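You operate a simulated robot arm through the tools that you are given. There is no shell and no other tool.

Carry out the task below with a simulated robot arm. There is one attempt and no reset: what you move stays moved.

## Task
Swap the grey block for the size that the socket plate names.
Fine: draw the yellow pin, stand the old block on the teak, seat the new one, push the pin home. Set down upright: grey block.

The check looks at the end state, three seconds after you hand in, the way a careful person would. Anything else that was tipped, shoved, dropped, spilled or broken makes it a failure.

## Robot
A 7-joint arm with a three-finger gripper, fixed in place. Base frame: the origin is on the floor under the middle of its stand, x ahead of it, y to its left, z up; the work surface is at about z = 50. Readings come in cm, degrees, newtons and seconds.
It reaches about 134.2 cm from its shoulder. Its first joint turns from -166.0 to 166.0 degrees. Payload 2.69 kg.
The tool frame sits at the grasp point between the pads (the TCP): z along the fingers, y along the line on which they close. The tips reach 3 cm beyond it. The gripper opens to 12.8 cm; its body begins 11.7 cm behind the TCP.
Orientation is that of the tool frame in the base frame, as a unit quaternion [x, y, z, w]. With the fingers straight down and closing along the base's y, the tool's x points along the base's -x, its y along +y and its z along -z.

## Interface
- The arm moves only by the tool drive_tool. Its arguments are lists of equal length, an entry for each row: "gripper": the gripper command, from -1 (shut) to 1 (fully open), values between in proportion; "offset": the shift along the tool's x, y, z in mm, a list of three; "delta_rot": the turn, a rotation vector about the tool's x, y, z in degrees, a list of three. In form: {"gripper": [gripper, ...], "offset": [[x, y, z], ...], "delta_rot": [[rx, ry, rz], ...]}. A call has 1 to 20 rows; each row shifts and turns the commanded pose from where the row before left it, along the tool's axes as they then stand. Each row takes 0.2 s and may step no farther than 5 cm and 8.6 degrees from the row before; otherwise, or with a gripper value out of range, the whole call is refused. A pose out of reach is approached as far as the arm can. The call stops where the force on the tool passes 80 N (or 10 N more than at its start, if that is more) or the arm is blocked; 0.2 s more then pass. The fingers move at their own pace (about 12.7 cm/s each) and stop on an object; they squeeze with about 30 N. The grip force told is the motor's: it shows also when the fingers shut on nothing. Time passes only in rows, and 0.2 s behind the last, so rows that do not move let the fingers close. It gives the time, the measured TCP pose, the force on the tool (base axes), the opening and the grip force at its end, in the units of the frame above (readings bear some noise), with the torque about the TCP (base axes, N m) and any sound that the robot's microphone picked up, and new pictures: "show" is both (left out), scene, wrist or none.
- Cameras (640 x 400 px; columns grow to the right, rows downward): "scene" is fixed at [22.1, -51.34, 127.86]; the picture's right is [0.69, -0.72, 0.00], its down [-0.39, -0.37, -0.85] and it looks along [0.61, 0.59, -0.53] (base axes); focal length 317 px, centre (320, 200). "wrist" rides on the gripper at [5.8, 5.4, -13.1] in the tool frame; the picture's right is [-0.68, 0.74, 0.00], its down [-0.62, -0.57, -0.55] and it looks along [-0.40, -0.37, 0.84] (tool axes); focal length 234 px, centre (320, 200). There is no depth. A picture from a camera that has moved, and an enlarged one, comes with that camera's place and axes in the base frame and with its lens. The place of the scene camera against the robot may be out by one fixed shift of up to 2.5 cm in any direction.
- slide_trunk(by): moves the trunk up (or, below 0, down) by that many cm; the arm rides with it, the base frame stays. It gives what a move gives, with no picture.
- zoom(camera, box): a new picture of the part [left, top, right, bottom] of that camera's present view, enlarged. No time passes.
- finish_job(): hands the job in; it is judged then, once.

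Nothing tells you positions but the pictures and the camera data. Unless the task says otherwise, let go and move clear before handing in.

The tools are called after "Call:" as a command line: name --argument value ..., lists and objects as JSON in quotes. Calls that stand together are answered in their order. drive_tool: Moves the arm, as the interface text tells. Its arguments: {"type":"object","properties":{"gripper":{"type":"array"},"offset":{"type":"array"},"delta_rot":{"type":"array"},"show":{"type":"string","enum":["both","scene","wrist","none"]}},"required":["gripper","offset","delta_rot"]} The other tools are called the same way: slide_trunk (by) moves the trunk up or down; zoom (camera, box) takes an enlarged picture of a part of a camera's view; finish_job () hands the job in.

At the start:

```text
time: 0.0
tcp_pos: [77.21, 22.6, 83.23]
tool_rot: [0.0, 1.0, 0.0, 0.0]
wrist_force: [-0.3, 0.1, 0.0]
wrist_torque: [0.0, 0.01, -0.05]
gripper_width: 12.79
gripper_force: 0.1
trunk travel left (down, up): [-15.0, 20.0]
```

scene: 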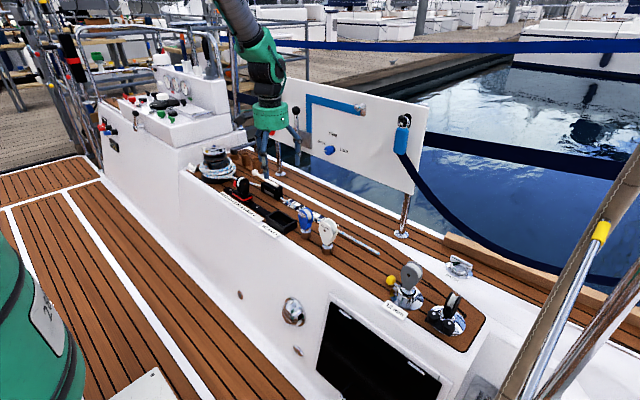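
wrist: 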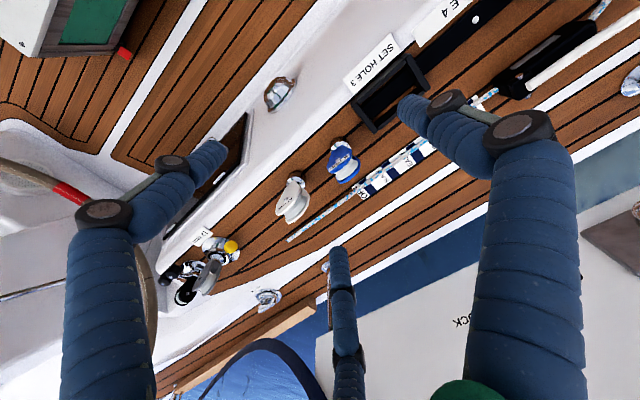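

I see a boat deck with a grey block in a socket with a yellow pin near the front, spare blocks (blue, white) beside it, and several other fittings. I will zoom in on the labels and parts before moving.

Call:
zoom --camera "scene" --box '[360, 240, 500, 350]'

Call:
zoom --camera "scene" --box '[190, 130, 390, 270]'

Call:
zoom --camera "wrist" --box '[140, 120, 380, 320]'

Call:
zoom --camera "scene" --box '[290, 80, 430, 190]'

```text
3.64 times, centred on (430, 295) of scene
camera zoom: at [22.1, -51.34, 127.86], right [0.69, -0.72, 0.0], down [-0.39, -0.37, -0.85], along [0.61, 0.59, -0.53], focal length 1152 px, centre (-80, -146)
```

zoom: 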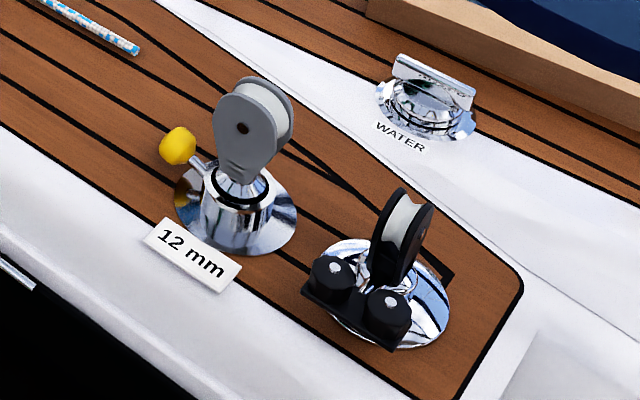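

```text
2.86 times, centred on (290, 200) of scene
camera zoom: at [22.1, -51.34, 127.86], right [0.69, -0.72, 0.0], down [-0.39, -0.37, -0.85], along [0.61, 0.59, -0.53], focal length 905 px, centre (406, 200)
```

zoom: 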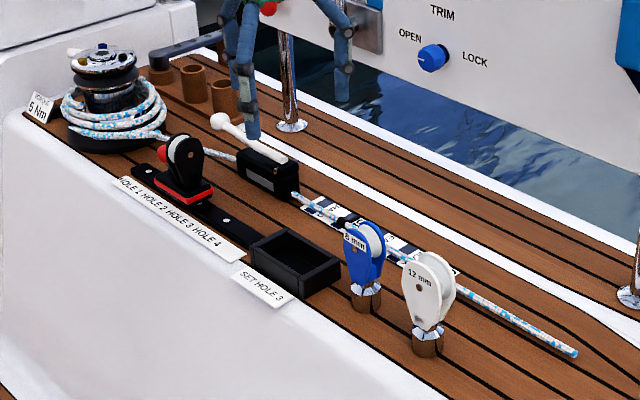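

```text
2.00 times, centred on (260, 220) of wrist
camera zoom: at [71.42, 27.97, 96.21], right [0.68, 0.74, 0.0], down [0.62, -0.57, 0.55], along [0.4, -0.37, -0.84], focal length 468 px, centre (440, 160)
```

zoom: 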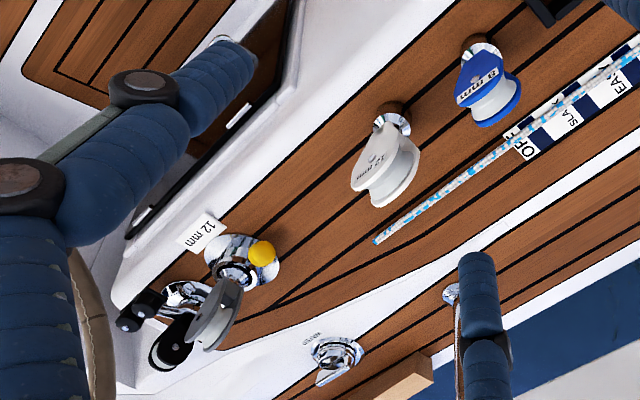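

```text
3.64 times, centred on (360, 135) of scene
camera zoom: at [22.1, -51.34, 127.86], right [0.69, -0.72, 0.0], down [-0.39, -0.37, -0.85], along [0.61, 0.59, -0.53], focal length 1152 px, centre (174, 436)
```

zoom: 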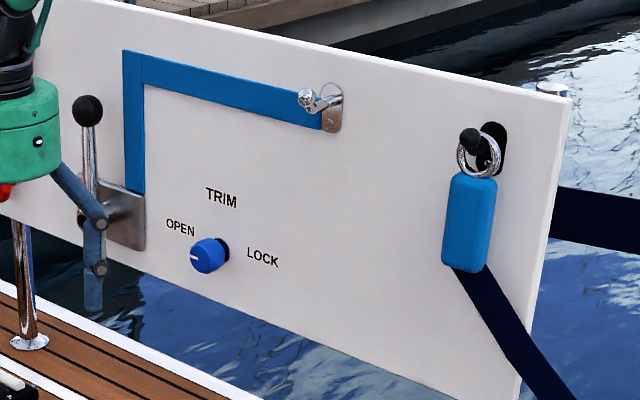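

The socket plate reads "12 mm", so the white block marked 12 mm is the one wanted (the blue one is 8 mm). I take the socket to be near (87, -23, 50) and the white block near (85, 8), with the pin's yellow ball on the +y side. First I'll shut the gripper in the free air to see how the three fingers meet.

Call:
drive_tool --gripper '[-1, -1, -1, -1]' --offset '[[0, 0, 0], [0, 0, 0], [0, 0, 0], [0, 0, 0]]' --delta_rot '[[0, 0, 0], [0, 0, 0], [0, 0, 0], [0, 0, 0]]' --show "both"

```text
time: 1.0
tcp_pos: [77.09, 22.59, 83.13]
tool_rot: [0.0, 1.0, 0.0, 0.0]
wrist_force: [0.5, 0.1, 0.1]
wrist_torque: [-0.01, -0.04, -0.01]
gripper_width: 0.21
gripper_force: 30.2
trunk travel left (down, up): [-15.0, 20.0]
camera wrist: at [71.42, 27.97, 96.21], right [0.68, 0.74, 0.0], down [0.62, -0.57, 0.55], along [0.4, -0.37, -0.84], focal length 234 px, centre (320, 200)
```

scene: 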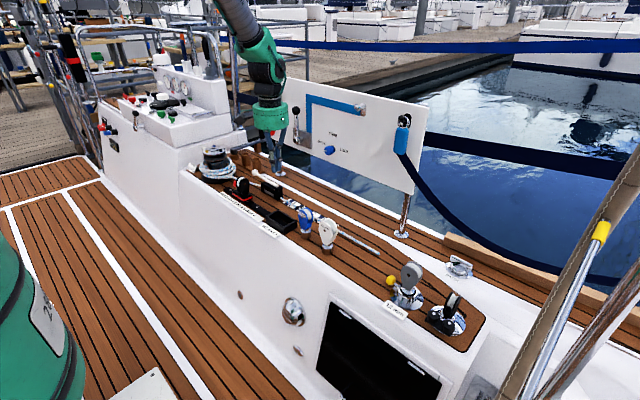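
wrist: 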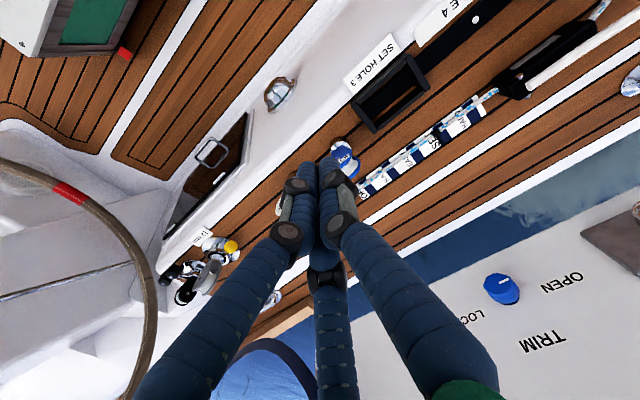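

The three fingers close concentrically onto the grasp point. I'll reopen and move at height toward the socket to look at it closely with the wrist camera.

Call:
drive_tool --gripper '[1, 1, 1, 1, 1, 1, 1, 1, 1]' --offset '[[0, -40, 0], [-5, -40, 0], [-5, -40, 0], [-5, -40, 0], [-5, -40, 0], [-5, -40, 0], [-5, -40, 0], [0, -40, 0], [0, 0, 0]]' --delta_rot '[[0, 0, 0], [0, 0, 0], [0, 0, 0], [0, 0, 0], [0, 0, 0], [0, 0, 0], [0, 0, 0], [0, 0, 0], [0, 0, 0]]' --show "both"

```text
time: 3.0
tcp_pos: [80.24, -9.55, 83.15]
tool_rot: [0.001, 1.0, 0.0, 0.0]
wrist_force: [0.1, -0.2, 0.0]
wrist_torque: [0.05, 0.0, 0.01]
gripper_width: 12.82
gripper_force: 0.1
trunk travel left (down, up): [-15.0, 20.0]
camera wrist: at [74.36, -4.1, 96.14], right [0.68, 0.74, 0.0], down [0.62, -0.57, 0.55], along [0.4, -0.37, -0.84], focal length 234 px, centre (320, 200)
```

scene: 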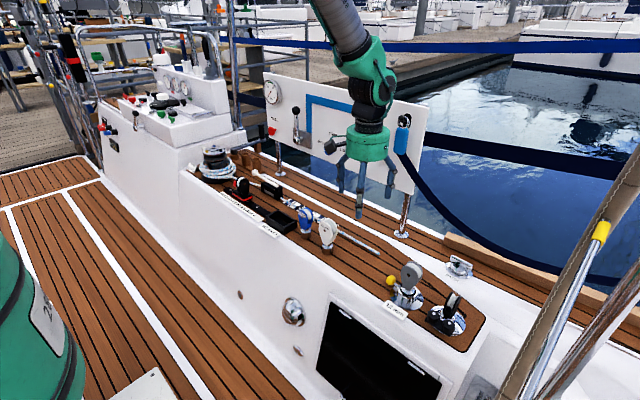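
wrist: 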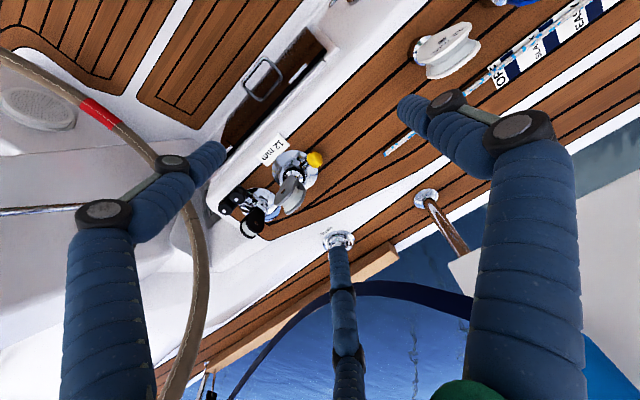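

Call:
zoom --camera "wrist" --box '[210, 120, 370, 250]'

Call:
zoom --camera "wrist" --box '[370, 0, 530, 100]'

Call:
zoom --camera "scene" --box '[370, 255, 440, 320]'

```text
3.08 times, centred on (290, 185) of wrist
camera zoom: at [74.36, -4.1, 96.14], right [0.68, 0.74, 0.0], down [0.62, -0.57, 0.55], along [0.4, -0.37, -0.84], focal length 720 px, centre (412, 246)
```

zoom: 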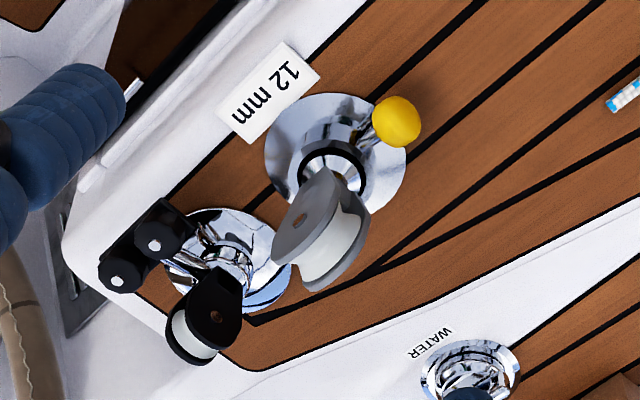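

```text
4.00 times, centred on (450, 50) of wrist
camera zoom: at [74.36, -4.1, 96.14], right [0.68, 0.74, 0.0], down [0.62, -0.57, 0.55], along [0.4, -0.37, -0.84], focal length 937 px, centre (-200, 800)
```

zoom: 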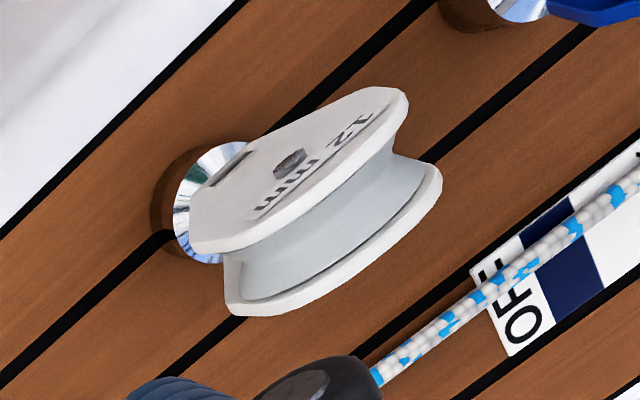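

```text
6.15 times, centred on (405, 288) of scene
camera zoom: at [22.1, -51.34, 127.86], right [0.69, -0.72, 0.0], down [-0.39, -0.37, -0.85], along [0.61, 0.59, -0.53], focal length 1950 px, centre (-203, -338)
```

zoom: 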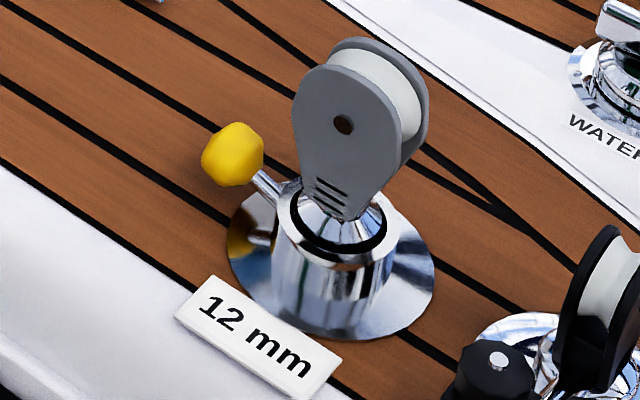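

The socket, grey block and yellow pin are clearly visible; the pin points along about +y from the socket near (87, -23). I'll descend for a closer look to get exact heights.

Call:
drive_tool --gripper '[1, 1, 1, 1]' --offset '[[5, -6, 40], [6, -6, 45], [6, -6, 45], [5, -6, 0]]' --delta_rot '[[0, 0, 0], [0, 0, 0], [0, 0, 0], [0, 0, 0]]' --show "both"

Call:
zoom --camera "wrist" --box '[220, 120, 400, 240]'

Call:
zoom --camera "scene" --box '[320, 140, 460, 240]'

```text
time: 4.0
tcp_pos: [78.15, -11.79, 70.05]
tool_rot: [0.001, 1.0, 0.0, 0.001]
wrist_force: [0.4, 0.3, -0.5]
wrist_torque: [0.01, 0.03, -0.03]
gripper_width: 12.78
gripper_force: 0.0
trunk travel left (down, up): [-15.0, 20.0]
camera wrist: at [72.19, -6.43, 83.08], right [0.68, 0.74, 0.0], down [0.62, -0.57, 0.55], along [0.4, -0.37, -0.84], focal length 234 px, centre (320, 200)
```

scene: 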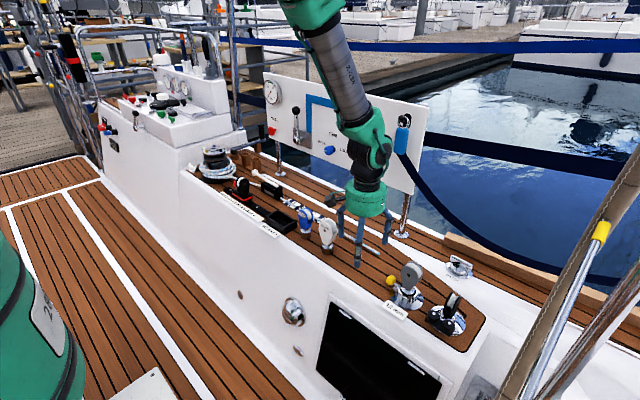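
wrist: 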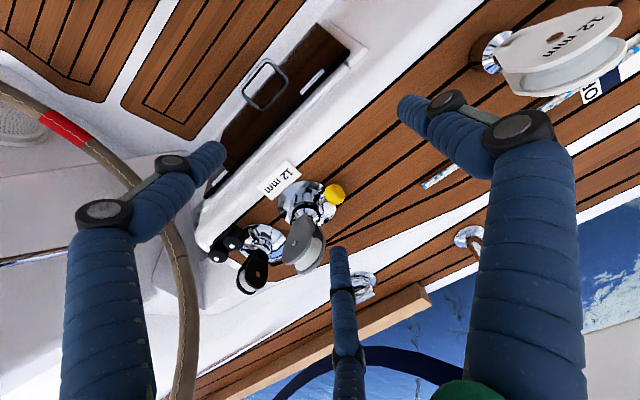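

```text
3.33 times, centred on (310, 180) of wrist
camera zoom: at [72.19, -6.43, 83.08], right [0.68, 0.74, 0.0], down [0.62, -0.57, 0.55], along [0.4, -0.37, -0.84], focal length 781 px, centre (353, 267)
```

zoom: 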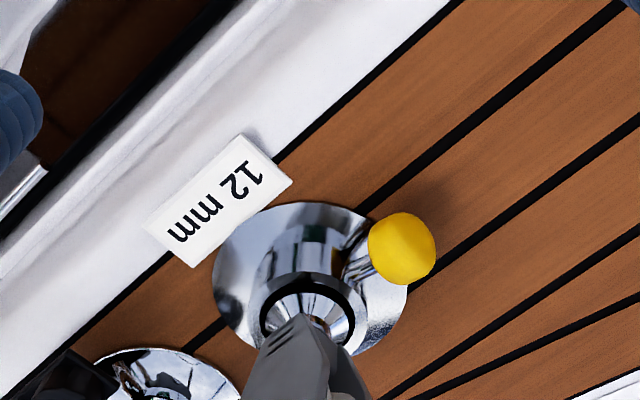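

```text
4.00 times, centred on (390, 190) of scene
camera zoom: at [22.1, -51.34, 127.86], right [0.69, -0.72, 0.0], down [-0.39, -0.37, -0.85], along [0.61, 0.59, -0.53], focal length 1267 px, centre (40, 240)
```

zoom: 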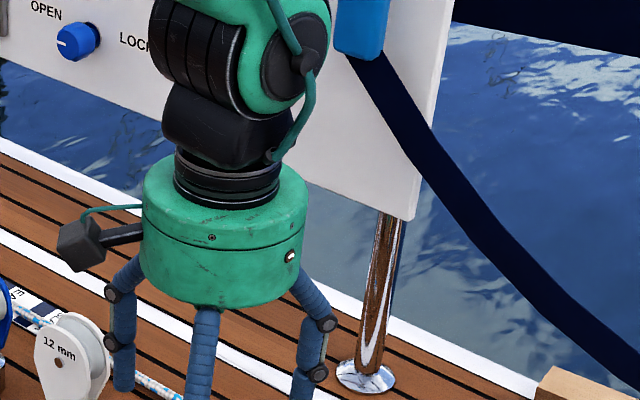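

Call:
zoom --camera "wrist" --box '[270, 165, 360, 225]'

Call:
zoom --camera "scene" --box '[375, 260, 425, 310]'

```text
6.67 times, centred on (315, 195) of wrist
camera zoom: at [72.19, -6.43, 83.08], right [0.68, 0.74, 0.0], down [0.62, -0.57, 0.55], along [0.4, -0.37, -0.84], focal length 1561 px, centre (353, 233)
```

zoom: 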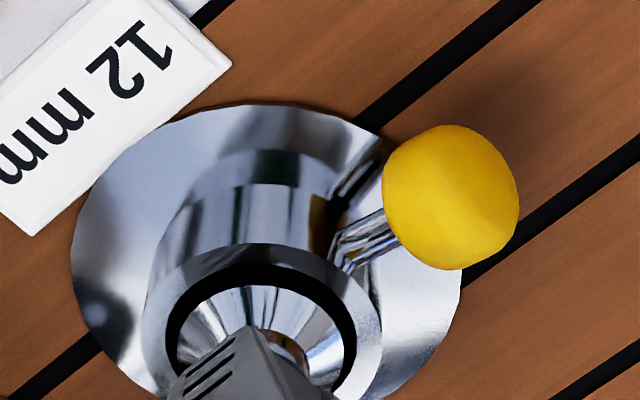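

```text
8.00 times, centred on (400, 285) of scene
camera zoom: at [22.1, -51.34, 127.86], right [0.69, -0.72, 0.0], down [-0.39, -0.37, -0.85], along [0.61, 0.59, -0.53], focal length 2535 px, centre (-320, -480)
```

zoom: 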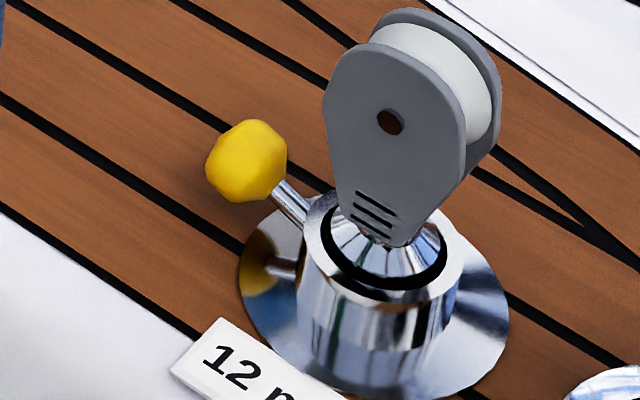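

The ball is about (87.2, -17.3, 53.0), the socket axis about (87.0, -23.1), and the pin seems to slope upward going outward. I'll tip the tool for a side view, from free space over the cockpit, to measure that slope and the block's height.

Call:
drive_tool --gripper '[1, 1, 1, 1, 1, 1, 1, 1]' --offset '[[40, -3, 30], [40, -3, 35], [0, 0, 33], [0, 0, 0], [0, 0, 0], [0, 0, 0], [0, 0, 0], [0, 0, 0]]' --delta_rot '[[0, 0, 0], [0, 0, 0], [0, 0, 0], [0, -8, 0], [0, -8, 0], [0, -8, 0], [0, -8, 0], [0, -8, 0]]' --show "both"

Call:
zoom --camera "wrist" --box '[230, 120, 410, 240]'

```text
refused: row 2 steps farther than a row can; nothing moved
```

```text
3.33 times, centred on (320, 180) of wrist
camera zoom: at [72.19, -6.43, 83.08], right [0.68, 0.74, 0.0], down [0.62, -0.57, 0.55], along [0.4, -0.37, -0.84], focal length 781 px, centre (320, 267)
```

zoom: 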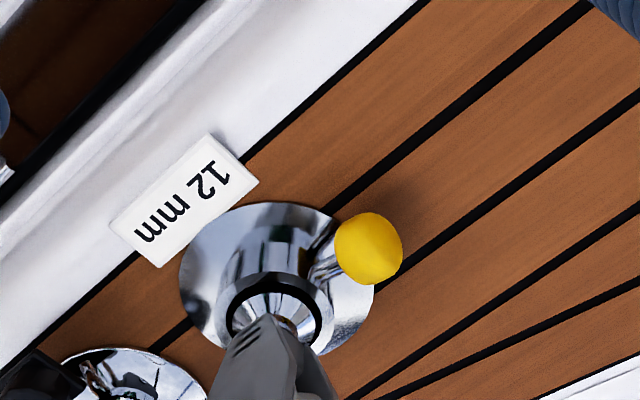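

One row was a little too long, so nothing moved; the scene is unchanged. I'll repeat it with shorter steps.

Call:
drive_tool --gripper '[1, 1, 1, 1, 1, 1, 1, 1, 1]' --offset '[[40, -3, 25], [40, -3, 25], [0, 0, 25], [0, 0, 25], [0, 0, 0], [0, 0, 0], [0, 0, 0], [0, 0, 0], [0, 0, 0]]' --delta_rot '[[0, 0, 0], [0, 0, 0], [0, 0, 0], [0, 0, 0], [0, -8, 0], [0, -8, 0], [0, -8, 0], [0, -8, 0], [0, -8, 0]]' --show "both"

Call:
zoom --camera "wrist" --box '[230, 120, 410, 240]'

```text
time: 6.0
tcp_pos: [69.81, -11.07, 59.84]
tool_rot: [-0.004, 0.977, 0.025, 0.213]
wrist_force: [0.7, -0.5, 0.4]
wrist_torque: [-0.02, 0.04, 0.05]
gripper_width: 12.81
gripper_force: 0.1
out of reach, approached as far as the arm can: row 8, 9
trunk travel left (down, up): [-15.0, 20.0]
camera wrist: at [58.92, -6.37, 69.55], right [0.6, 0.73, 0.32], down [0.34, -0.59, 0.73], along [0.72, -0.33, -0.61], focal length 234 px, centre (320, 200)
```

scene: 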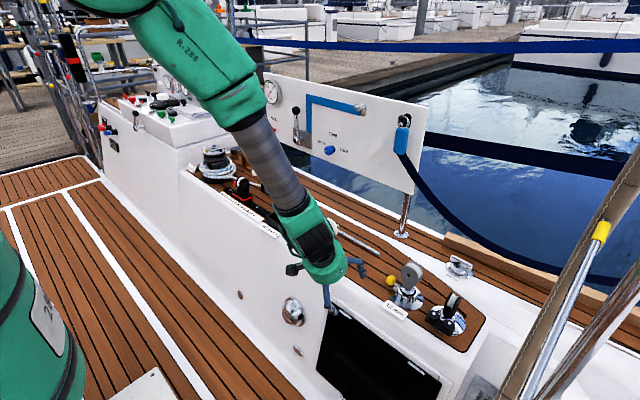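
wrist: 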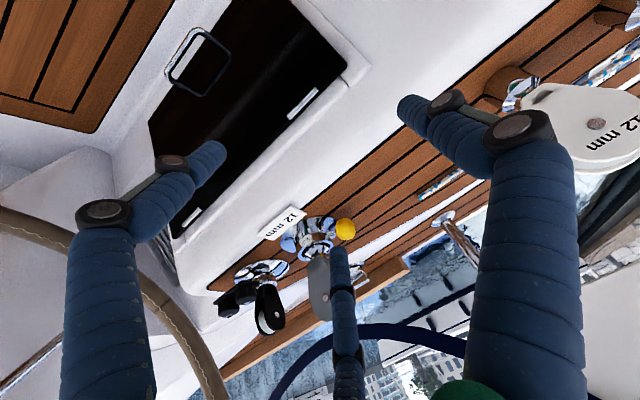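

```text
3.33 times, centred on (320, 180) of wrist
camera zoom: at [58.92, -6.37, 69.55], right [0.6, 0.73, 0.32], down [0.34, -0.59, 0.73], along [0.72, -0.33, -0.61], focal length 781 px, centre (320, 267)
```

zoom: 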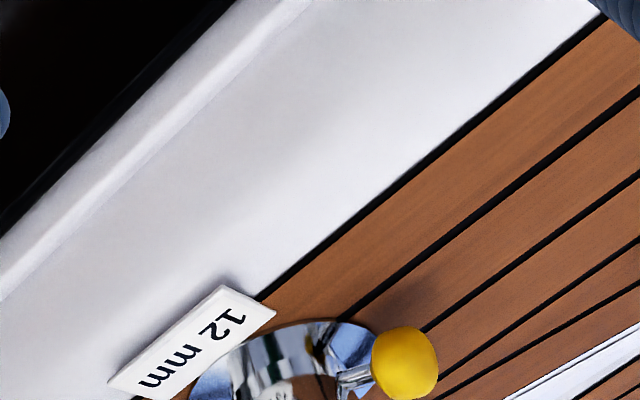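

The arm reached only part of the tilt, but the side view is useful. I'll enlarge the socket here.

Call:
zoom --camera "wrist" --box '[270, 200, 370, 270]'

Call:
zoom --camera "wrist" --box '[460, 50, 640, 190]'

Call:
zoom --camera "wrist" --box '[250, 200, 410, 330]'

```text
5.71 times, centred on (320, 235) of wrist
camera zoom: at [58.92, -6.37, 69.55], right [0.6, 0.73, 0.32], down [0.34, -0.59, 0.73], along [0.72, -0.33, -0.61], focal length 1338 px, centre (320, 0)
```

zoom: 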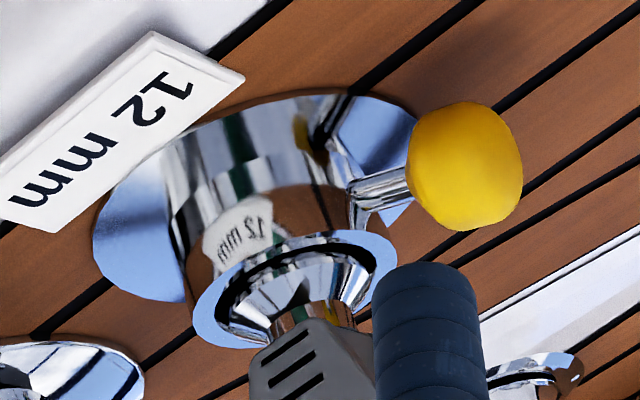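

```text
2.86 times, centred on (550, 120) of wrist
camera zoom: at [58.92, -6.37, 69.55], right [0.6, 0.73, 0.32], down [0.34, -0.59, 0.73], along [0.72, -0.33, -0.61], focal length 669 px, centre (-337, 429)
```

zoom: 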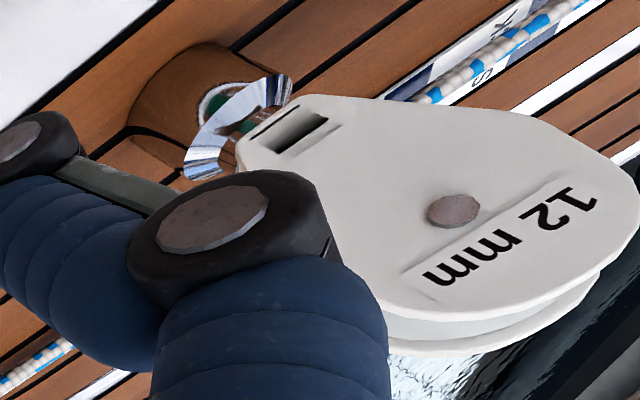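

```text
3.08 times, centred on (330, 265) of wrist
camera zoom: at [58.92, -6.37, 69.55], right [0.6, 0.73, 0.32], down [0.34, -0.59, 0.73], along [0.72, -0.33, -0.61], focal length 720 px, centre (289, 0)
```

zoom: 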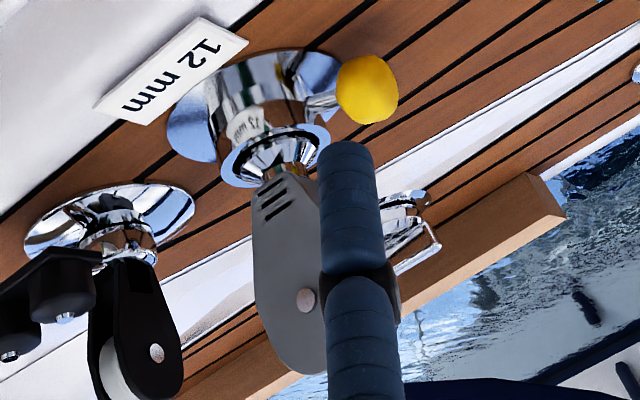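

From the views together: ball at (87.2, -17.4, 53.0), pin sloping up about 15° outward along +y, socket rim at z ≈ 53, grey block's sheave axis at z ≈ 60.5, its top at z ≈ 63.3. I'll turn the tool back to vertical and go up above the ball.

Call:
drive_tool --gripper '[1, 1, 1, 1, 1, 1]' --offset '[[0, 0, 0], [0, 0, 0], [0, 0, 0], [0, 0, 0], [0, 0, 0], [0, 0, 0]]' --delta_rot '[[0, 8, 0], [0, 8, 0], [0, 8, 0], [0, 8, 0], [0, 8, 0], [0, 0, 0]]' --show "none"

```text
time: 7.4
tcp_pos: [72.25, -11.29, 60.58]
tool_rot: [-0.008, 1.0, 0.026, -0.009]
wrist_force: [1.9, 0.6, 1.3]
wrist_torque: [0.07, 0.28, -0.01]
gripper_width: 12.75
gripper_force: 0.0
out of reach, approached as far as the arm can: row 3, 4
trunk travel left (down, up): [-15.0, 20.0]
```

Call:
drive_tool --gripper '[1, 1]' --offset '[[0, 0, -40], [0, 0, -40]]' --delta_rot '[[0, 0, 0], [0, 0, 0]]' --show "none"

```text
time: 8.0
tcp_pos: [72.46, -11.75, 68.62]
tool_rot: [-0.007, 1.0, 0.026, -0.007]
wrist_force: [-0.4, 0.2, -0.3]
wrist_torque: [-0.06, -0.03, -0.02]
gripper_width: 12.8
gripper_force: 0.0
trunk travel left (down, up): [-15.0, 20.0]
```

Call:
drive_tool --gripper '[0, 0, 0, 0, 0, 0]' --offset '[[0, 0, 0], [-37, -14, 0], [-37, -14, 0], [-37, -14, 0], [-36, -13, 0], [0, 0, 0]]' --delta_rot '[[2.98, -0.8, 0.8], [0, 0, 0], [0, 0, 0], [0, 0, 0], [0, 0, 0], [0, 0, 0]]' --show "both"

Call:
zoom --camera "scene" --box '[340, 200, 460, 320]'

Call:
zoom --camera "wrist" --box '[240, 140, 400, 260]'

```text
time: 9.4
tcp_pos: [87.17, -17.16, 68.56]
tool_rot: [-0.001, 1.0, 0.0, -0.001]
wrist_force: [0.9, -0.4, -1.6]
wrist_torque: [0.02, 0.03, -0.02]
gripper_width: 6.4
gripper_force: 0.1
trunk travel left (down, up): [-15.0, 20.0]
camera wrist: at [81.25, -11.86, 81.64], right [0.68, 0.74, 0.0], down [0.62, -0.57, 0.55], along [0.4, -0.37, -0.84], focal length 234 px, centre (320, 200)
```

scene: 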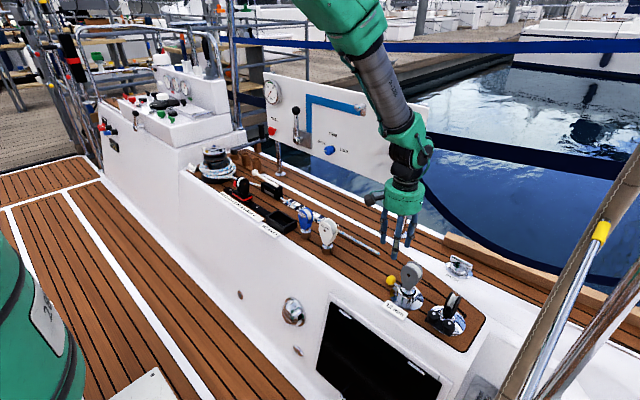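
wrist: 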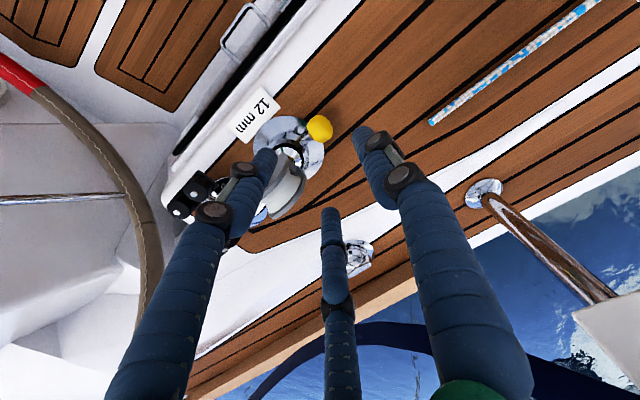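

```text
3.33 times, centred on (400, 260) of scene
camera zoom: at [22.1, -51.34, 127.86], right [0.69, -0.72, 0.0], down [-0.39, -0.37, -0.85], along [0.61, 0.59, -0.53], focal length 1056 px, centre (53, 0)
```

zoom: 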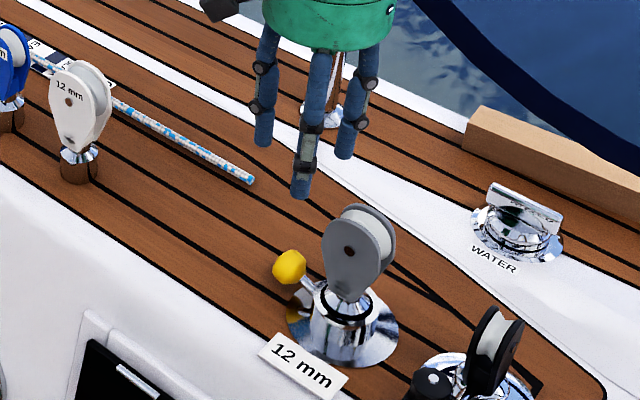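

```text
3.33 times, centred on (320, 200) of wrist
camera zoom: at [81.25, -11.86, 81.64], right [0.68, 0.74, 0.0], down [0.62, -0.57, 0.55], along [0.4, -0.37, -0.84], focal length 781 px, centre (320, 200)
```

zoom: 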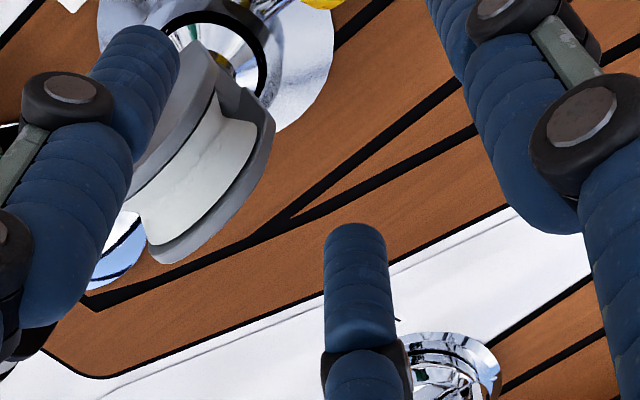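

The gripper stands right above the ball, with the thumb on the outer side and the other two fingers straddling the pin. I'll go down around the ball.

Call:
drive_tool --gripper '[0, 0, 0, 0, 0, 0, 0]' --offset '[[0, -2, 35], [0, 0, 35], [0, 0, 30], [0, 0, 20], [0, 0, 12], [0, 0, 10], [0, 0, 0]]' --delta_rot '[[0, 0, 0], [0, 0, 0], [0, 0, 0], [0, 0, 0], [0, 0, 0], [0, 0, 0], [0, 0, 0]]' --show "both"

Call:
zoom --camera "scene" --box '[360, 230, 450, 320]'

Call:
zoom --camera "wrist" --box '[240, 100, 400, 220]'

```text
time: 11.0
tcp_pos: [87.08, -17.35, 54.43]
tool_rot: [0.0, 1.0, 0.001, -0.001]
wrist_force: [-0.3, -0.7, 0.4]
wrist_torque: [0.03, -0.01, 0.02]
gripper_width: 6.4
gripper_force: 0.0
trunk travel left (down, up): [-15.0, 20.0]
camera wrist: at [81.2, -11.97, 67.47], right [0.68, 0.74, 0.0], down [0.62, -0.57, 0.55], along [0.4, -0.37, -0.84], focal length 234 px, centre (320, 200)
```

scene: 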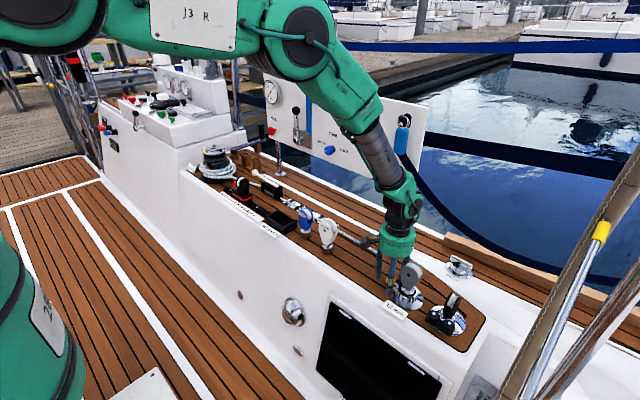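
wrist: 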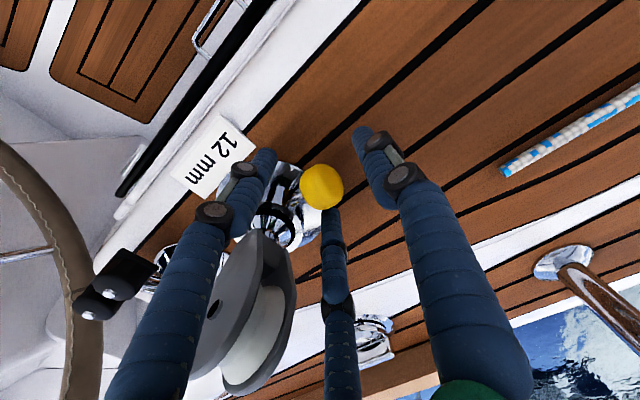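

```text
4.44 times, centred on (405, 275) of scene
camera zoom: at [22.1, -51.34, 127.86], right [0.69, -0.72, 0.0], down [-0.39, -0.37, -0.85], along [0.61, 0.59, -0.53], focal length 1408 px, centre (-58, -133)
```

zoom: 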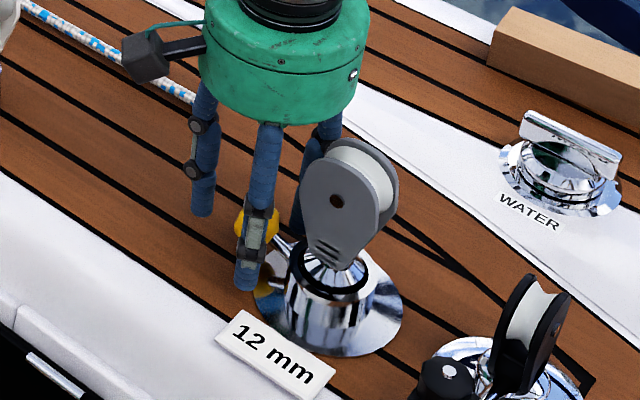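

```text
3.33 times, centred on (320, 160) of wrist
camera zoom: at [81.2, -11.97, 67.47], right [0.68, 0.74, 0.0], down [0.62, -0.57, 0.55], along [0.4, -0.37, -0.84], focal length 781 px, centre (320, 333)
```

zoom: 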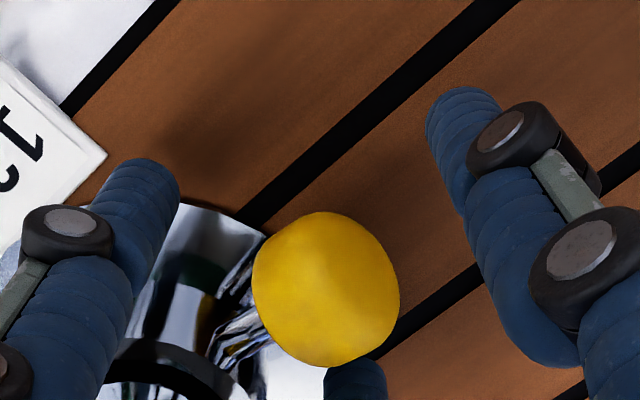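

The ball sits between the fingers at about (87.35, -17.5, 53.0). I'll centre by a few mm and close gently on it.

Call:
drive_tool --gripper '[0, -0.2, -0.4, -0.6, -0.8, -1, -1, -1]' --offset '[[-2.5, -1, 0], [0, 0, 0], [0, 0, 0], [0, 0, 0], [0, 0, 0], [0, 0, 0], [0, 0, 0], [0, 0, 0]]' --delta_rot '[[0, 0, 0], [0, 0, 0], [0, 0, 0], [0, 0, 0], [0, 0, 0], [0, 0, 0], [0, 0, 0], [0, 0, 0]]' --show "both"

Call:
zoom --camera "scene" --box '[360, 230, 450, 320]'

Call:
zoom --camera "wrist" --box '[240, 100, 400, 220]'

```text
time: 12.8
tcp_pos: [87.36, -17.43, 54.56]
tool_rot: [0.0, 1.0, 0.0, 0.0]
wrist_force: [20.7, -0.1, -5.1]
wrist_torque: [0.41, -0.21, -0.01]
gripper_width: 3.22
gripper_force: 44.3
trunk travel left (down, up): [-15.0, 20.0]
camera wrist: at [81.58, -12.1, 67.49], right [0.68, 0.74, 0.0], down [0.62, -0.57, 0.55], along [0.4, -0.37, -0.84], focal length 234 px, centre (320, 200)
```

scene: 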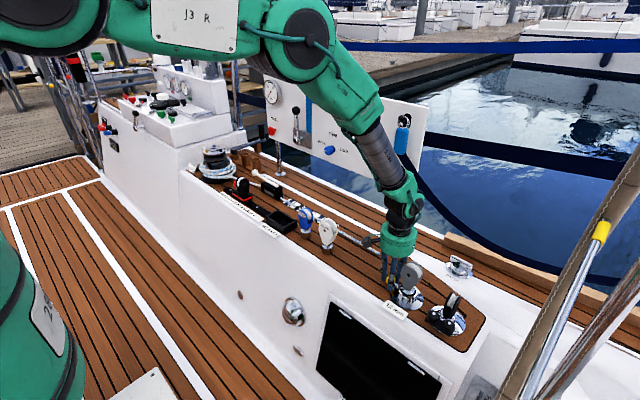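
wrist: 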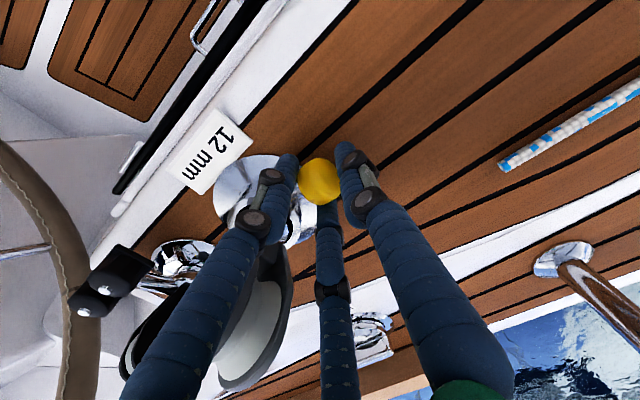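

```text
4.44 times, centred on (405, 275) of scene
camera zoom: at [22.1, -51.34, 127.86], right [0.69, -0.72, 0.0], down [-0.39, -0.37, -0.85], along [0.61, 0.59, -0.53], focal length 1408 px, centre (-58, -133)
```

zoom: 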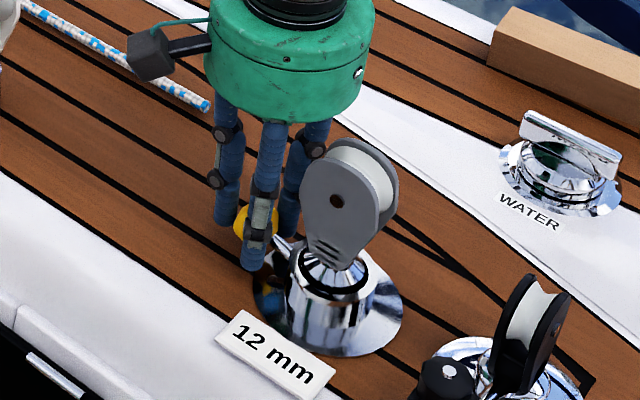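

```text
3.33 times, centred on (320, 160) of wrist
camera zoom: at [81.58, -12.1, 67.49], right [0.68, 0.74, 0.0], down [0.62, -0.57, 0.55], along [0.4, -0.37, -0.84], focal length 781 px, centre (320, 333)
```

zoom: 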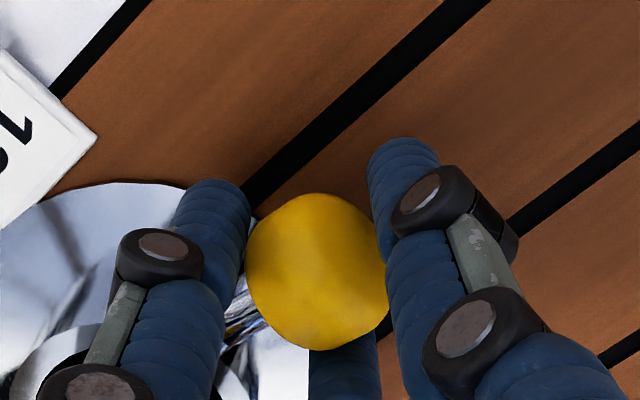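

The fingers hold the ball (3.2 cm). There's a 20 N sideways load in +x, so I'll ease the tool a couple of mm toward +x before pulling.

Call:
drive_tool --gripper '[-1, -1]' --offset '[[-2, 0, 0], [0, 0, 0]]' --delta_rot '[[0, 0, 0], [0, 0, 0]]' --show "none"

```text
time: 13.4
tcp_pos: [87.48, -17.57, 54.49]
tool_rot: [-0.001, 1.0, 0.0, -0.001]
wrist_force: [9.7, -3.2, 6.4]
wrist_torque: [0.38, 0.26, 0.05]
gripper_width: 3.23
gripper_force: 44.9
trunk travel left (down, up): [-15.0, 20.0]
```

Call:
drive_tool --gripper '[-1, -1, -1, -1, -1]' --offset '[[-1.5, 0, 0], [0, 4.8, -1.3], [0, 4.8, -1.3], [0, 4.8, -1.3], [0, 0, 0]]' --delta_rot '[[0, 0, 0], [0, 0, 0], [0, 0, 0], [0, 0, 0], [0, 0, 0]]' --show "both"

Call:
zoom --camera "scene" --box '[360, 230, 450, 320]'

Call:
zoom --camera "wrist" --box '[240, 100, 400, 220]'

```text
time: 14.6
tcp_pos: [87.46, -16.02, 54.95]
tool_rot: [0.0, 1.0, 0.001, -0.001]
wrist_force: [-21.0, -8.2, 23.6]
wrist_torque: [0.21, 0.57, -0.06]
gripper_width: 3.2
gripper_force: 45.4
trunk travel left (down, up): [-15.0, 20.0]
camera wrist: at [81.64, -10.71, 67.98], right [0.68, 0.74, 0.0], down [0.62, -0.57, 0.55], along [0.4, -0.37, -0.84], focal length 234 px, centre (320, 200)
```

scene: 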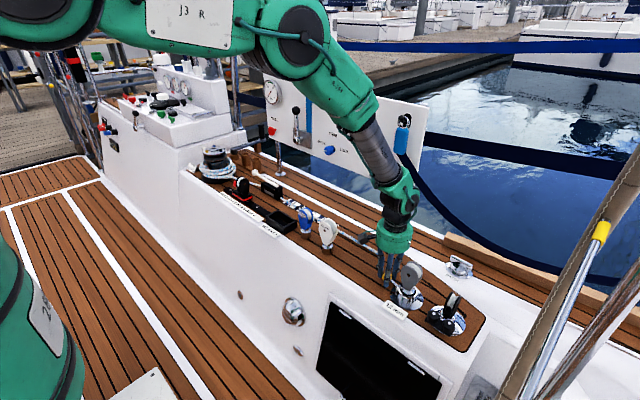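
wrist: 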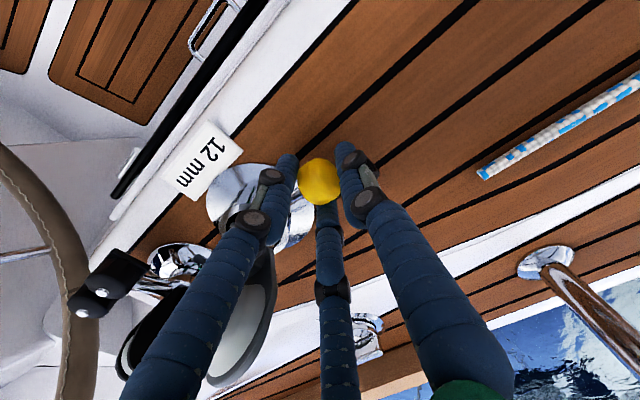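

```text
4.44 times, centred on (405, 275) of scene
camera zoom: at [22.1, -51.34, 127.86], right [0.69, -0.72, 0.0], down [-0.39, -0.37, -0.85], along [0.61, 0.59, -0.53], focal length 1408 px, centre (-58, -133)
```

zoom: 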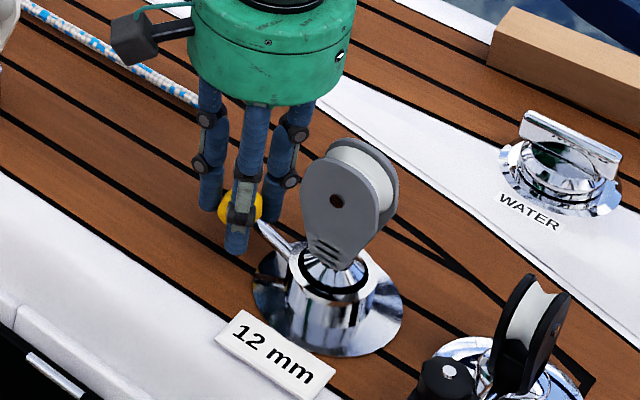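

```text
3.33 times, centred on (320, 160) of wrist
camera zoom: at [81.64, -10.71, 67.98], right [0.68, 0.74, 0.0], down [0.62, -0.57, 0.55], along [0.4, -0.37, -0.84], focal length 781 px, centre (320, 333)
```

zoom: 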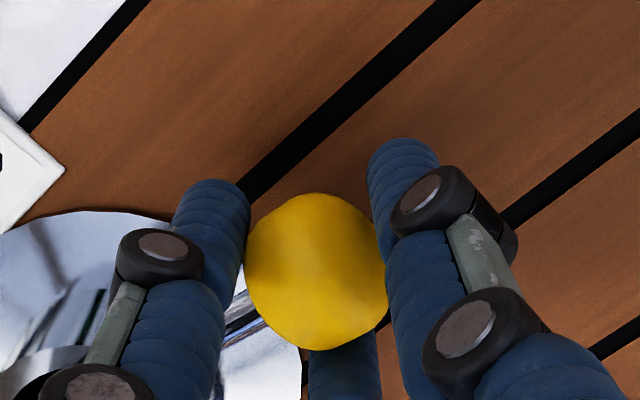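

The pin slides out freely (1.5 cm so far), on a slope of about 0.30. I'll relieve the side loads and draw further along its axis.

Call:
drive_tool --gripper '[-1, -1, -1, -1]' --offset '[[1.5, 0, -1.5], [0, 4.8, -1.45], [0, 4.8, -1.45], [0, 0, 0]]' --delta_rot '[[0, 0, 0], [0, 0, 0], [0, 0, 0], [0, 0, 0]]' --show "both"

Call:
zoom --camera "scene" --box '[370, 250, 430, 310]'

Call:
zoom --camera "wrist" --box '[200, 130, 360, 250]'

```text
time: 15.6
tcp_pos: [87.49, -15.39, 55.17]
tool_rot: [0.001, 1.0, 0.001, 0.0]
wrist_force: [0.4, -65.7, -16.9]
wrist_torque: [-0.68, 0.0, 0.0]
gripper_width: 3.3
gripper_force: 45.2
trunk travel left (down, up): [-15.0, 20.0]
camera wrist: at [81.63, -10.07, 68.2], right [0.68, 0.74, 0.0], down [0.62, -0.57, 0.55], along [0.4, -0.37, -0.84], focal length 234 px, centre (320, 200)
```

scene: 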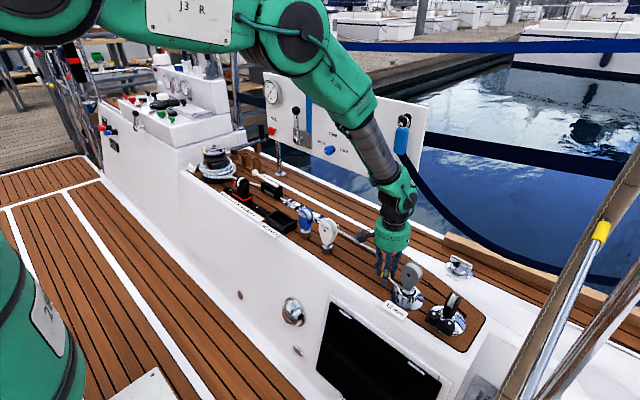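
wrist: 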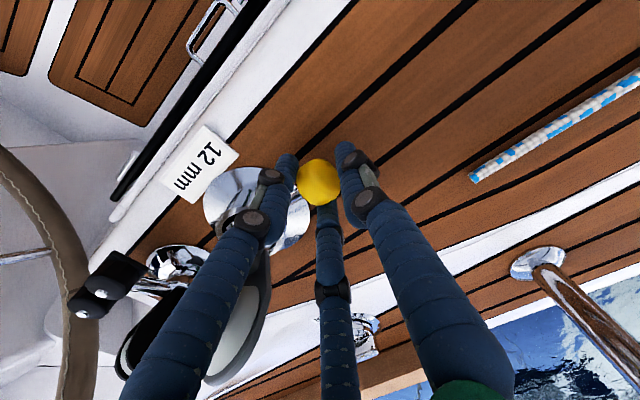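

```text
6.67 times, centred on (400, 280) of scene
camera zoom: at [22.1, -51.34, 127.86], right [0.69, -0.72, 0.0], down [-0.39, -0.37, -0.85], along [0.61, 0.59, -0.53], focal length 2112 px, centre (-213, -333)
```

zoom: 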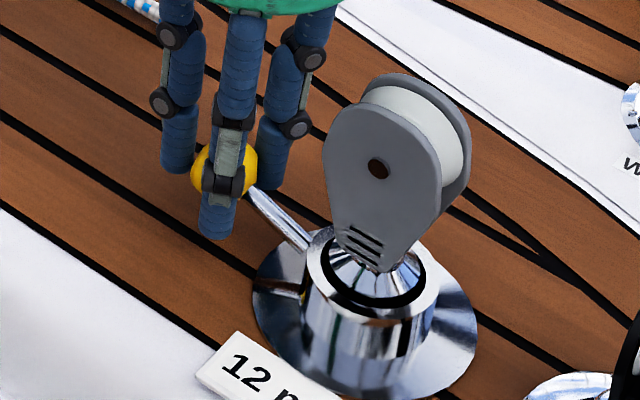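

```text
3.33 times, centred on (280, 190) of wrist
camera zoom: at [81.63, -10.07, 68.2], right [0.68, 0.74, 0.0], down [0.62, -0.57, 0.55], along [0.4, -0.37, -0.84], focal length 781 px, centre (453, 233)
```

zoom: 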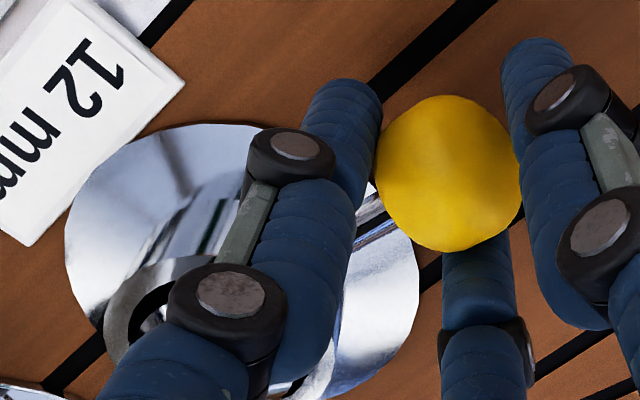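

The pin has reached its stop after about 2.2 cm (the pull rose to 66 N). I'll relax the pull, open the fingers and see whether it stays out.

Call:
drive_tool --gripper '[-1, -1, -0.5, 0, 0]' --offset '[[0, -3.8, 1.0], [0, 0, 0], [0, 0, 0], [0, 0, 0], [0, 0, 0]]' --delta_rot '[[0, 0, 0], [0, 0, 0], [0, 0, 0], [0, 0, 0], [0, 0, 0]]' --show "both"

Call:
zoom --camera "scene" --box '[370, 250, 430, 310]'

Call:
zoom --camera "wrist" --box '[200, 130, 360, 250]'

```text
time: 16.8
tcp_pos: [87.48, -15.4, 55.22]
tool_rot: [0.001, 1.0, 0.001, -0.001]
wrist_force: [-0.6, -0.3, 0.3]
wrist_torque: [0.02, 0.01, -0.01]
gripper_width: 6.37
gripper_force: 0.0
trunk travel left (down, up): [-15.0, 20.0]
camera wrist: at [81.62, -10.09, 68.22], right [0.68, 0.74, 0.0], down [0.62, -0.57, 0.55], along [0.4, -0.37, -0.84], focal length 234 px, centre (320, 200)
```

scene: 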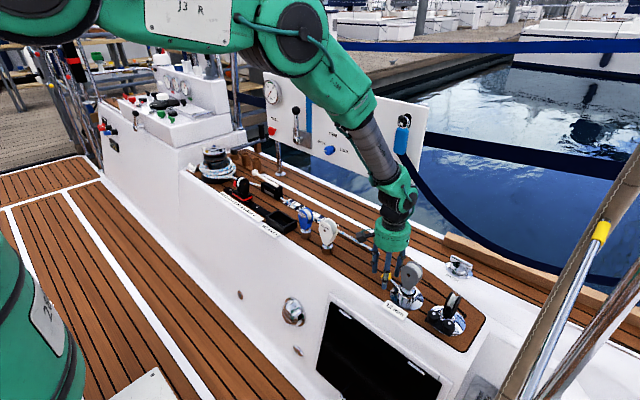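
wrist: 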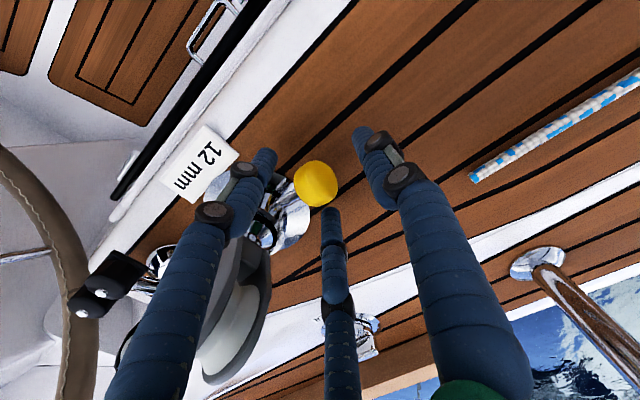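

```text
6.67 times, centred on (400, 280) of scene
camera zoom: at [22.1, -51.34, 127.86], right [0.69, -0.72, 0.0], down [-0.39, -0.37, -0.85], along [0.61, 0.59, -0.53], focal length 2112 px, centre (-213, -333)
```

zoom: 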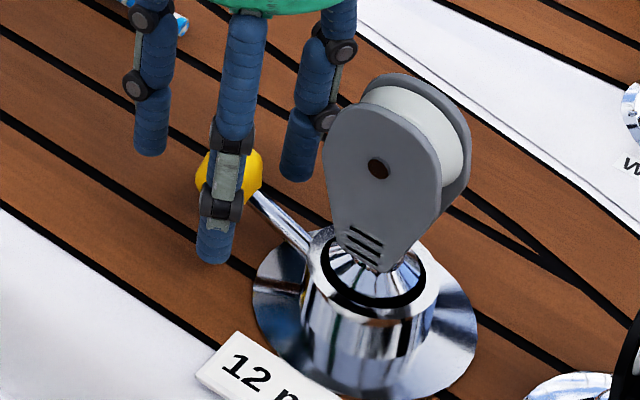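

```text
3.33 times, centred on (280, 190) of wrist
camera zoom: at [81.62, -10.09, 68.22], right [0.68, 0.74, 0.0], down [0.62, -0.57, 0.55], along [0.4, -0.37, -0.84], focal length 781 px, centre (453, 233)
```

zoom: 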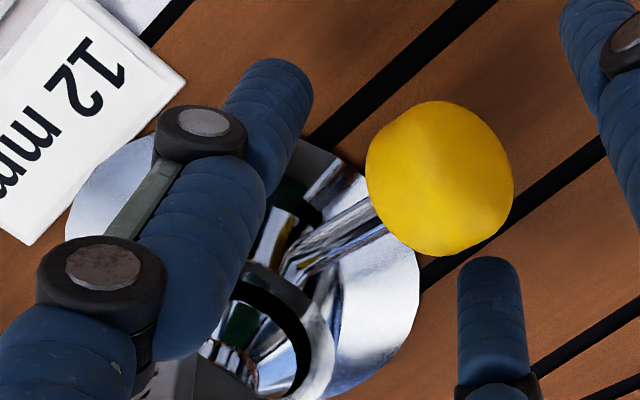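

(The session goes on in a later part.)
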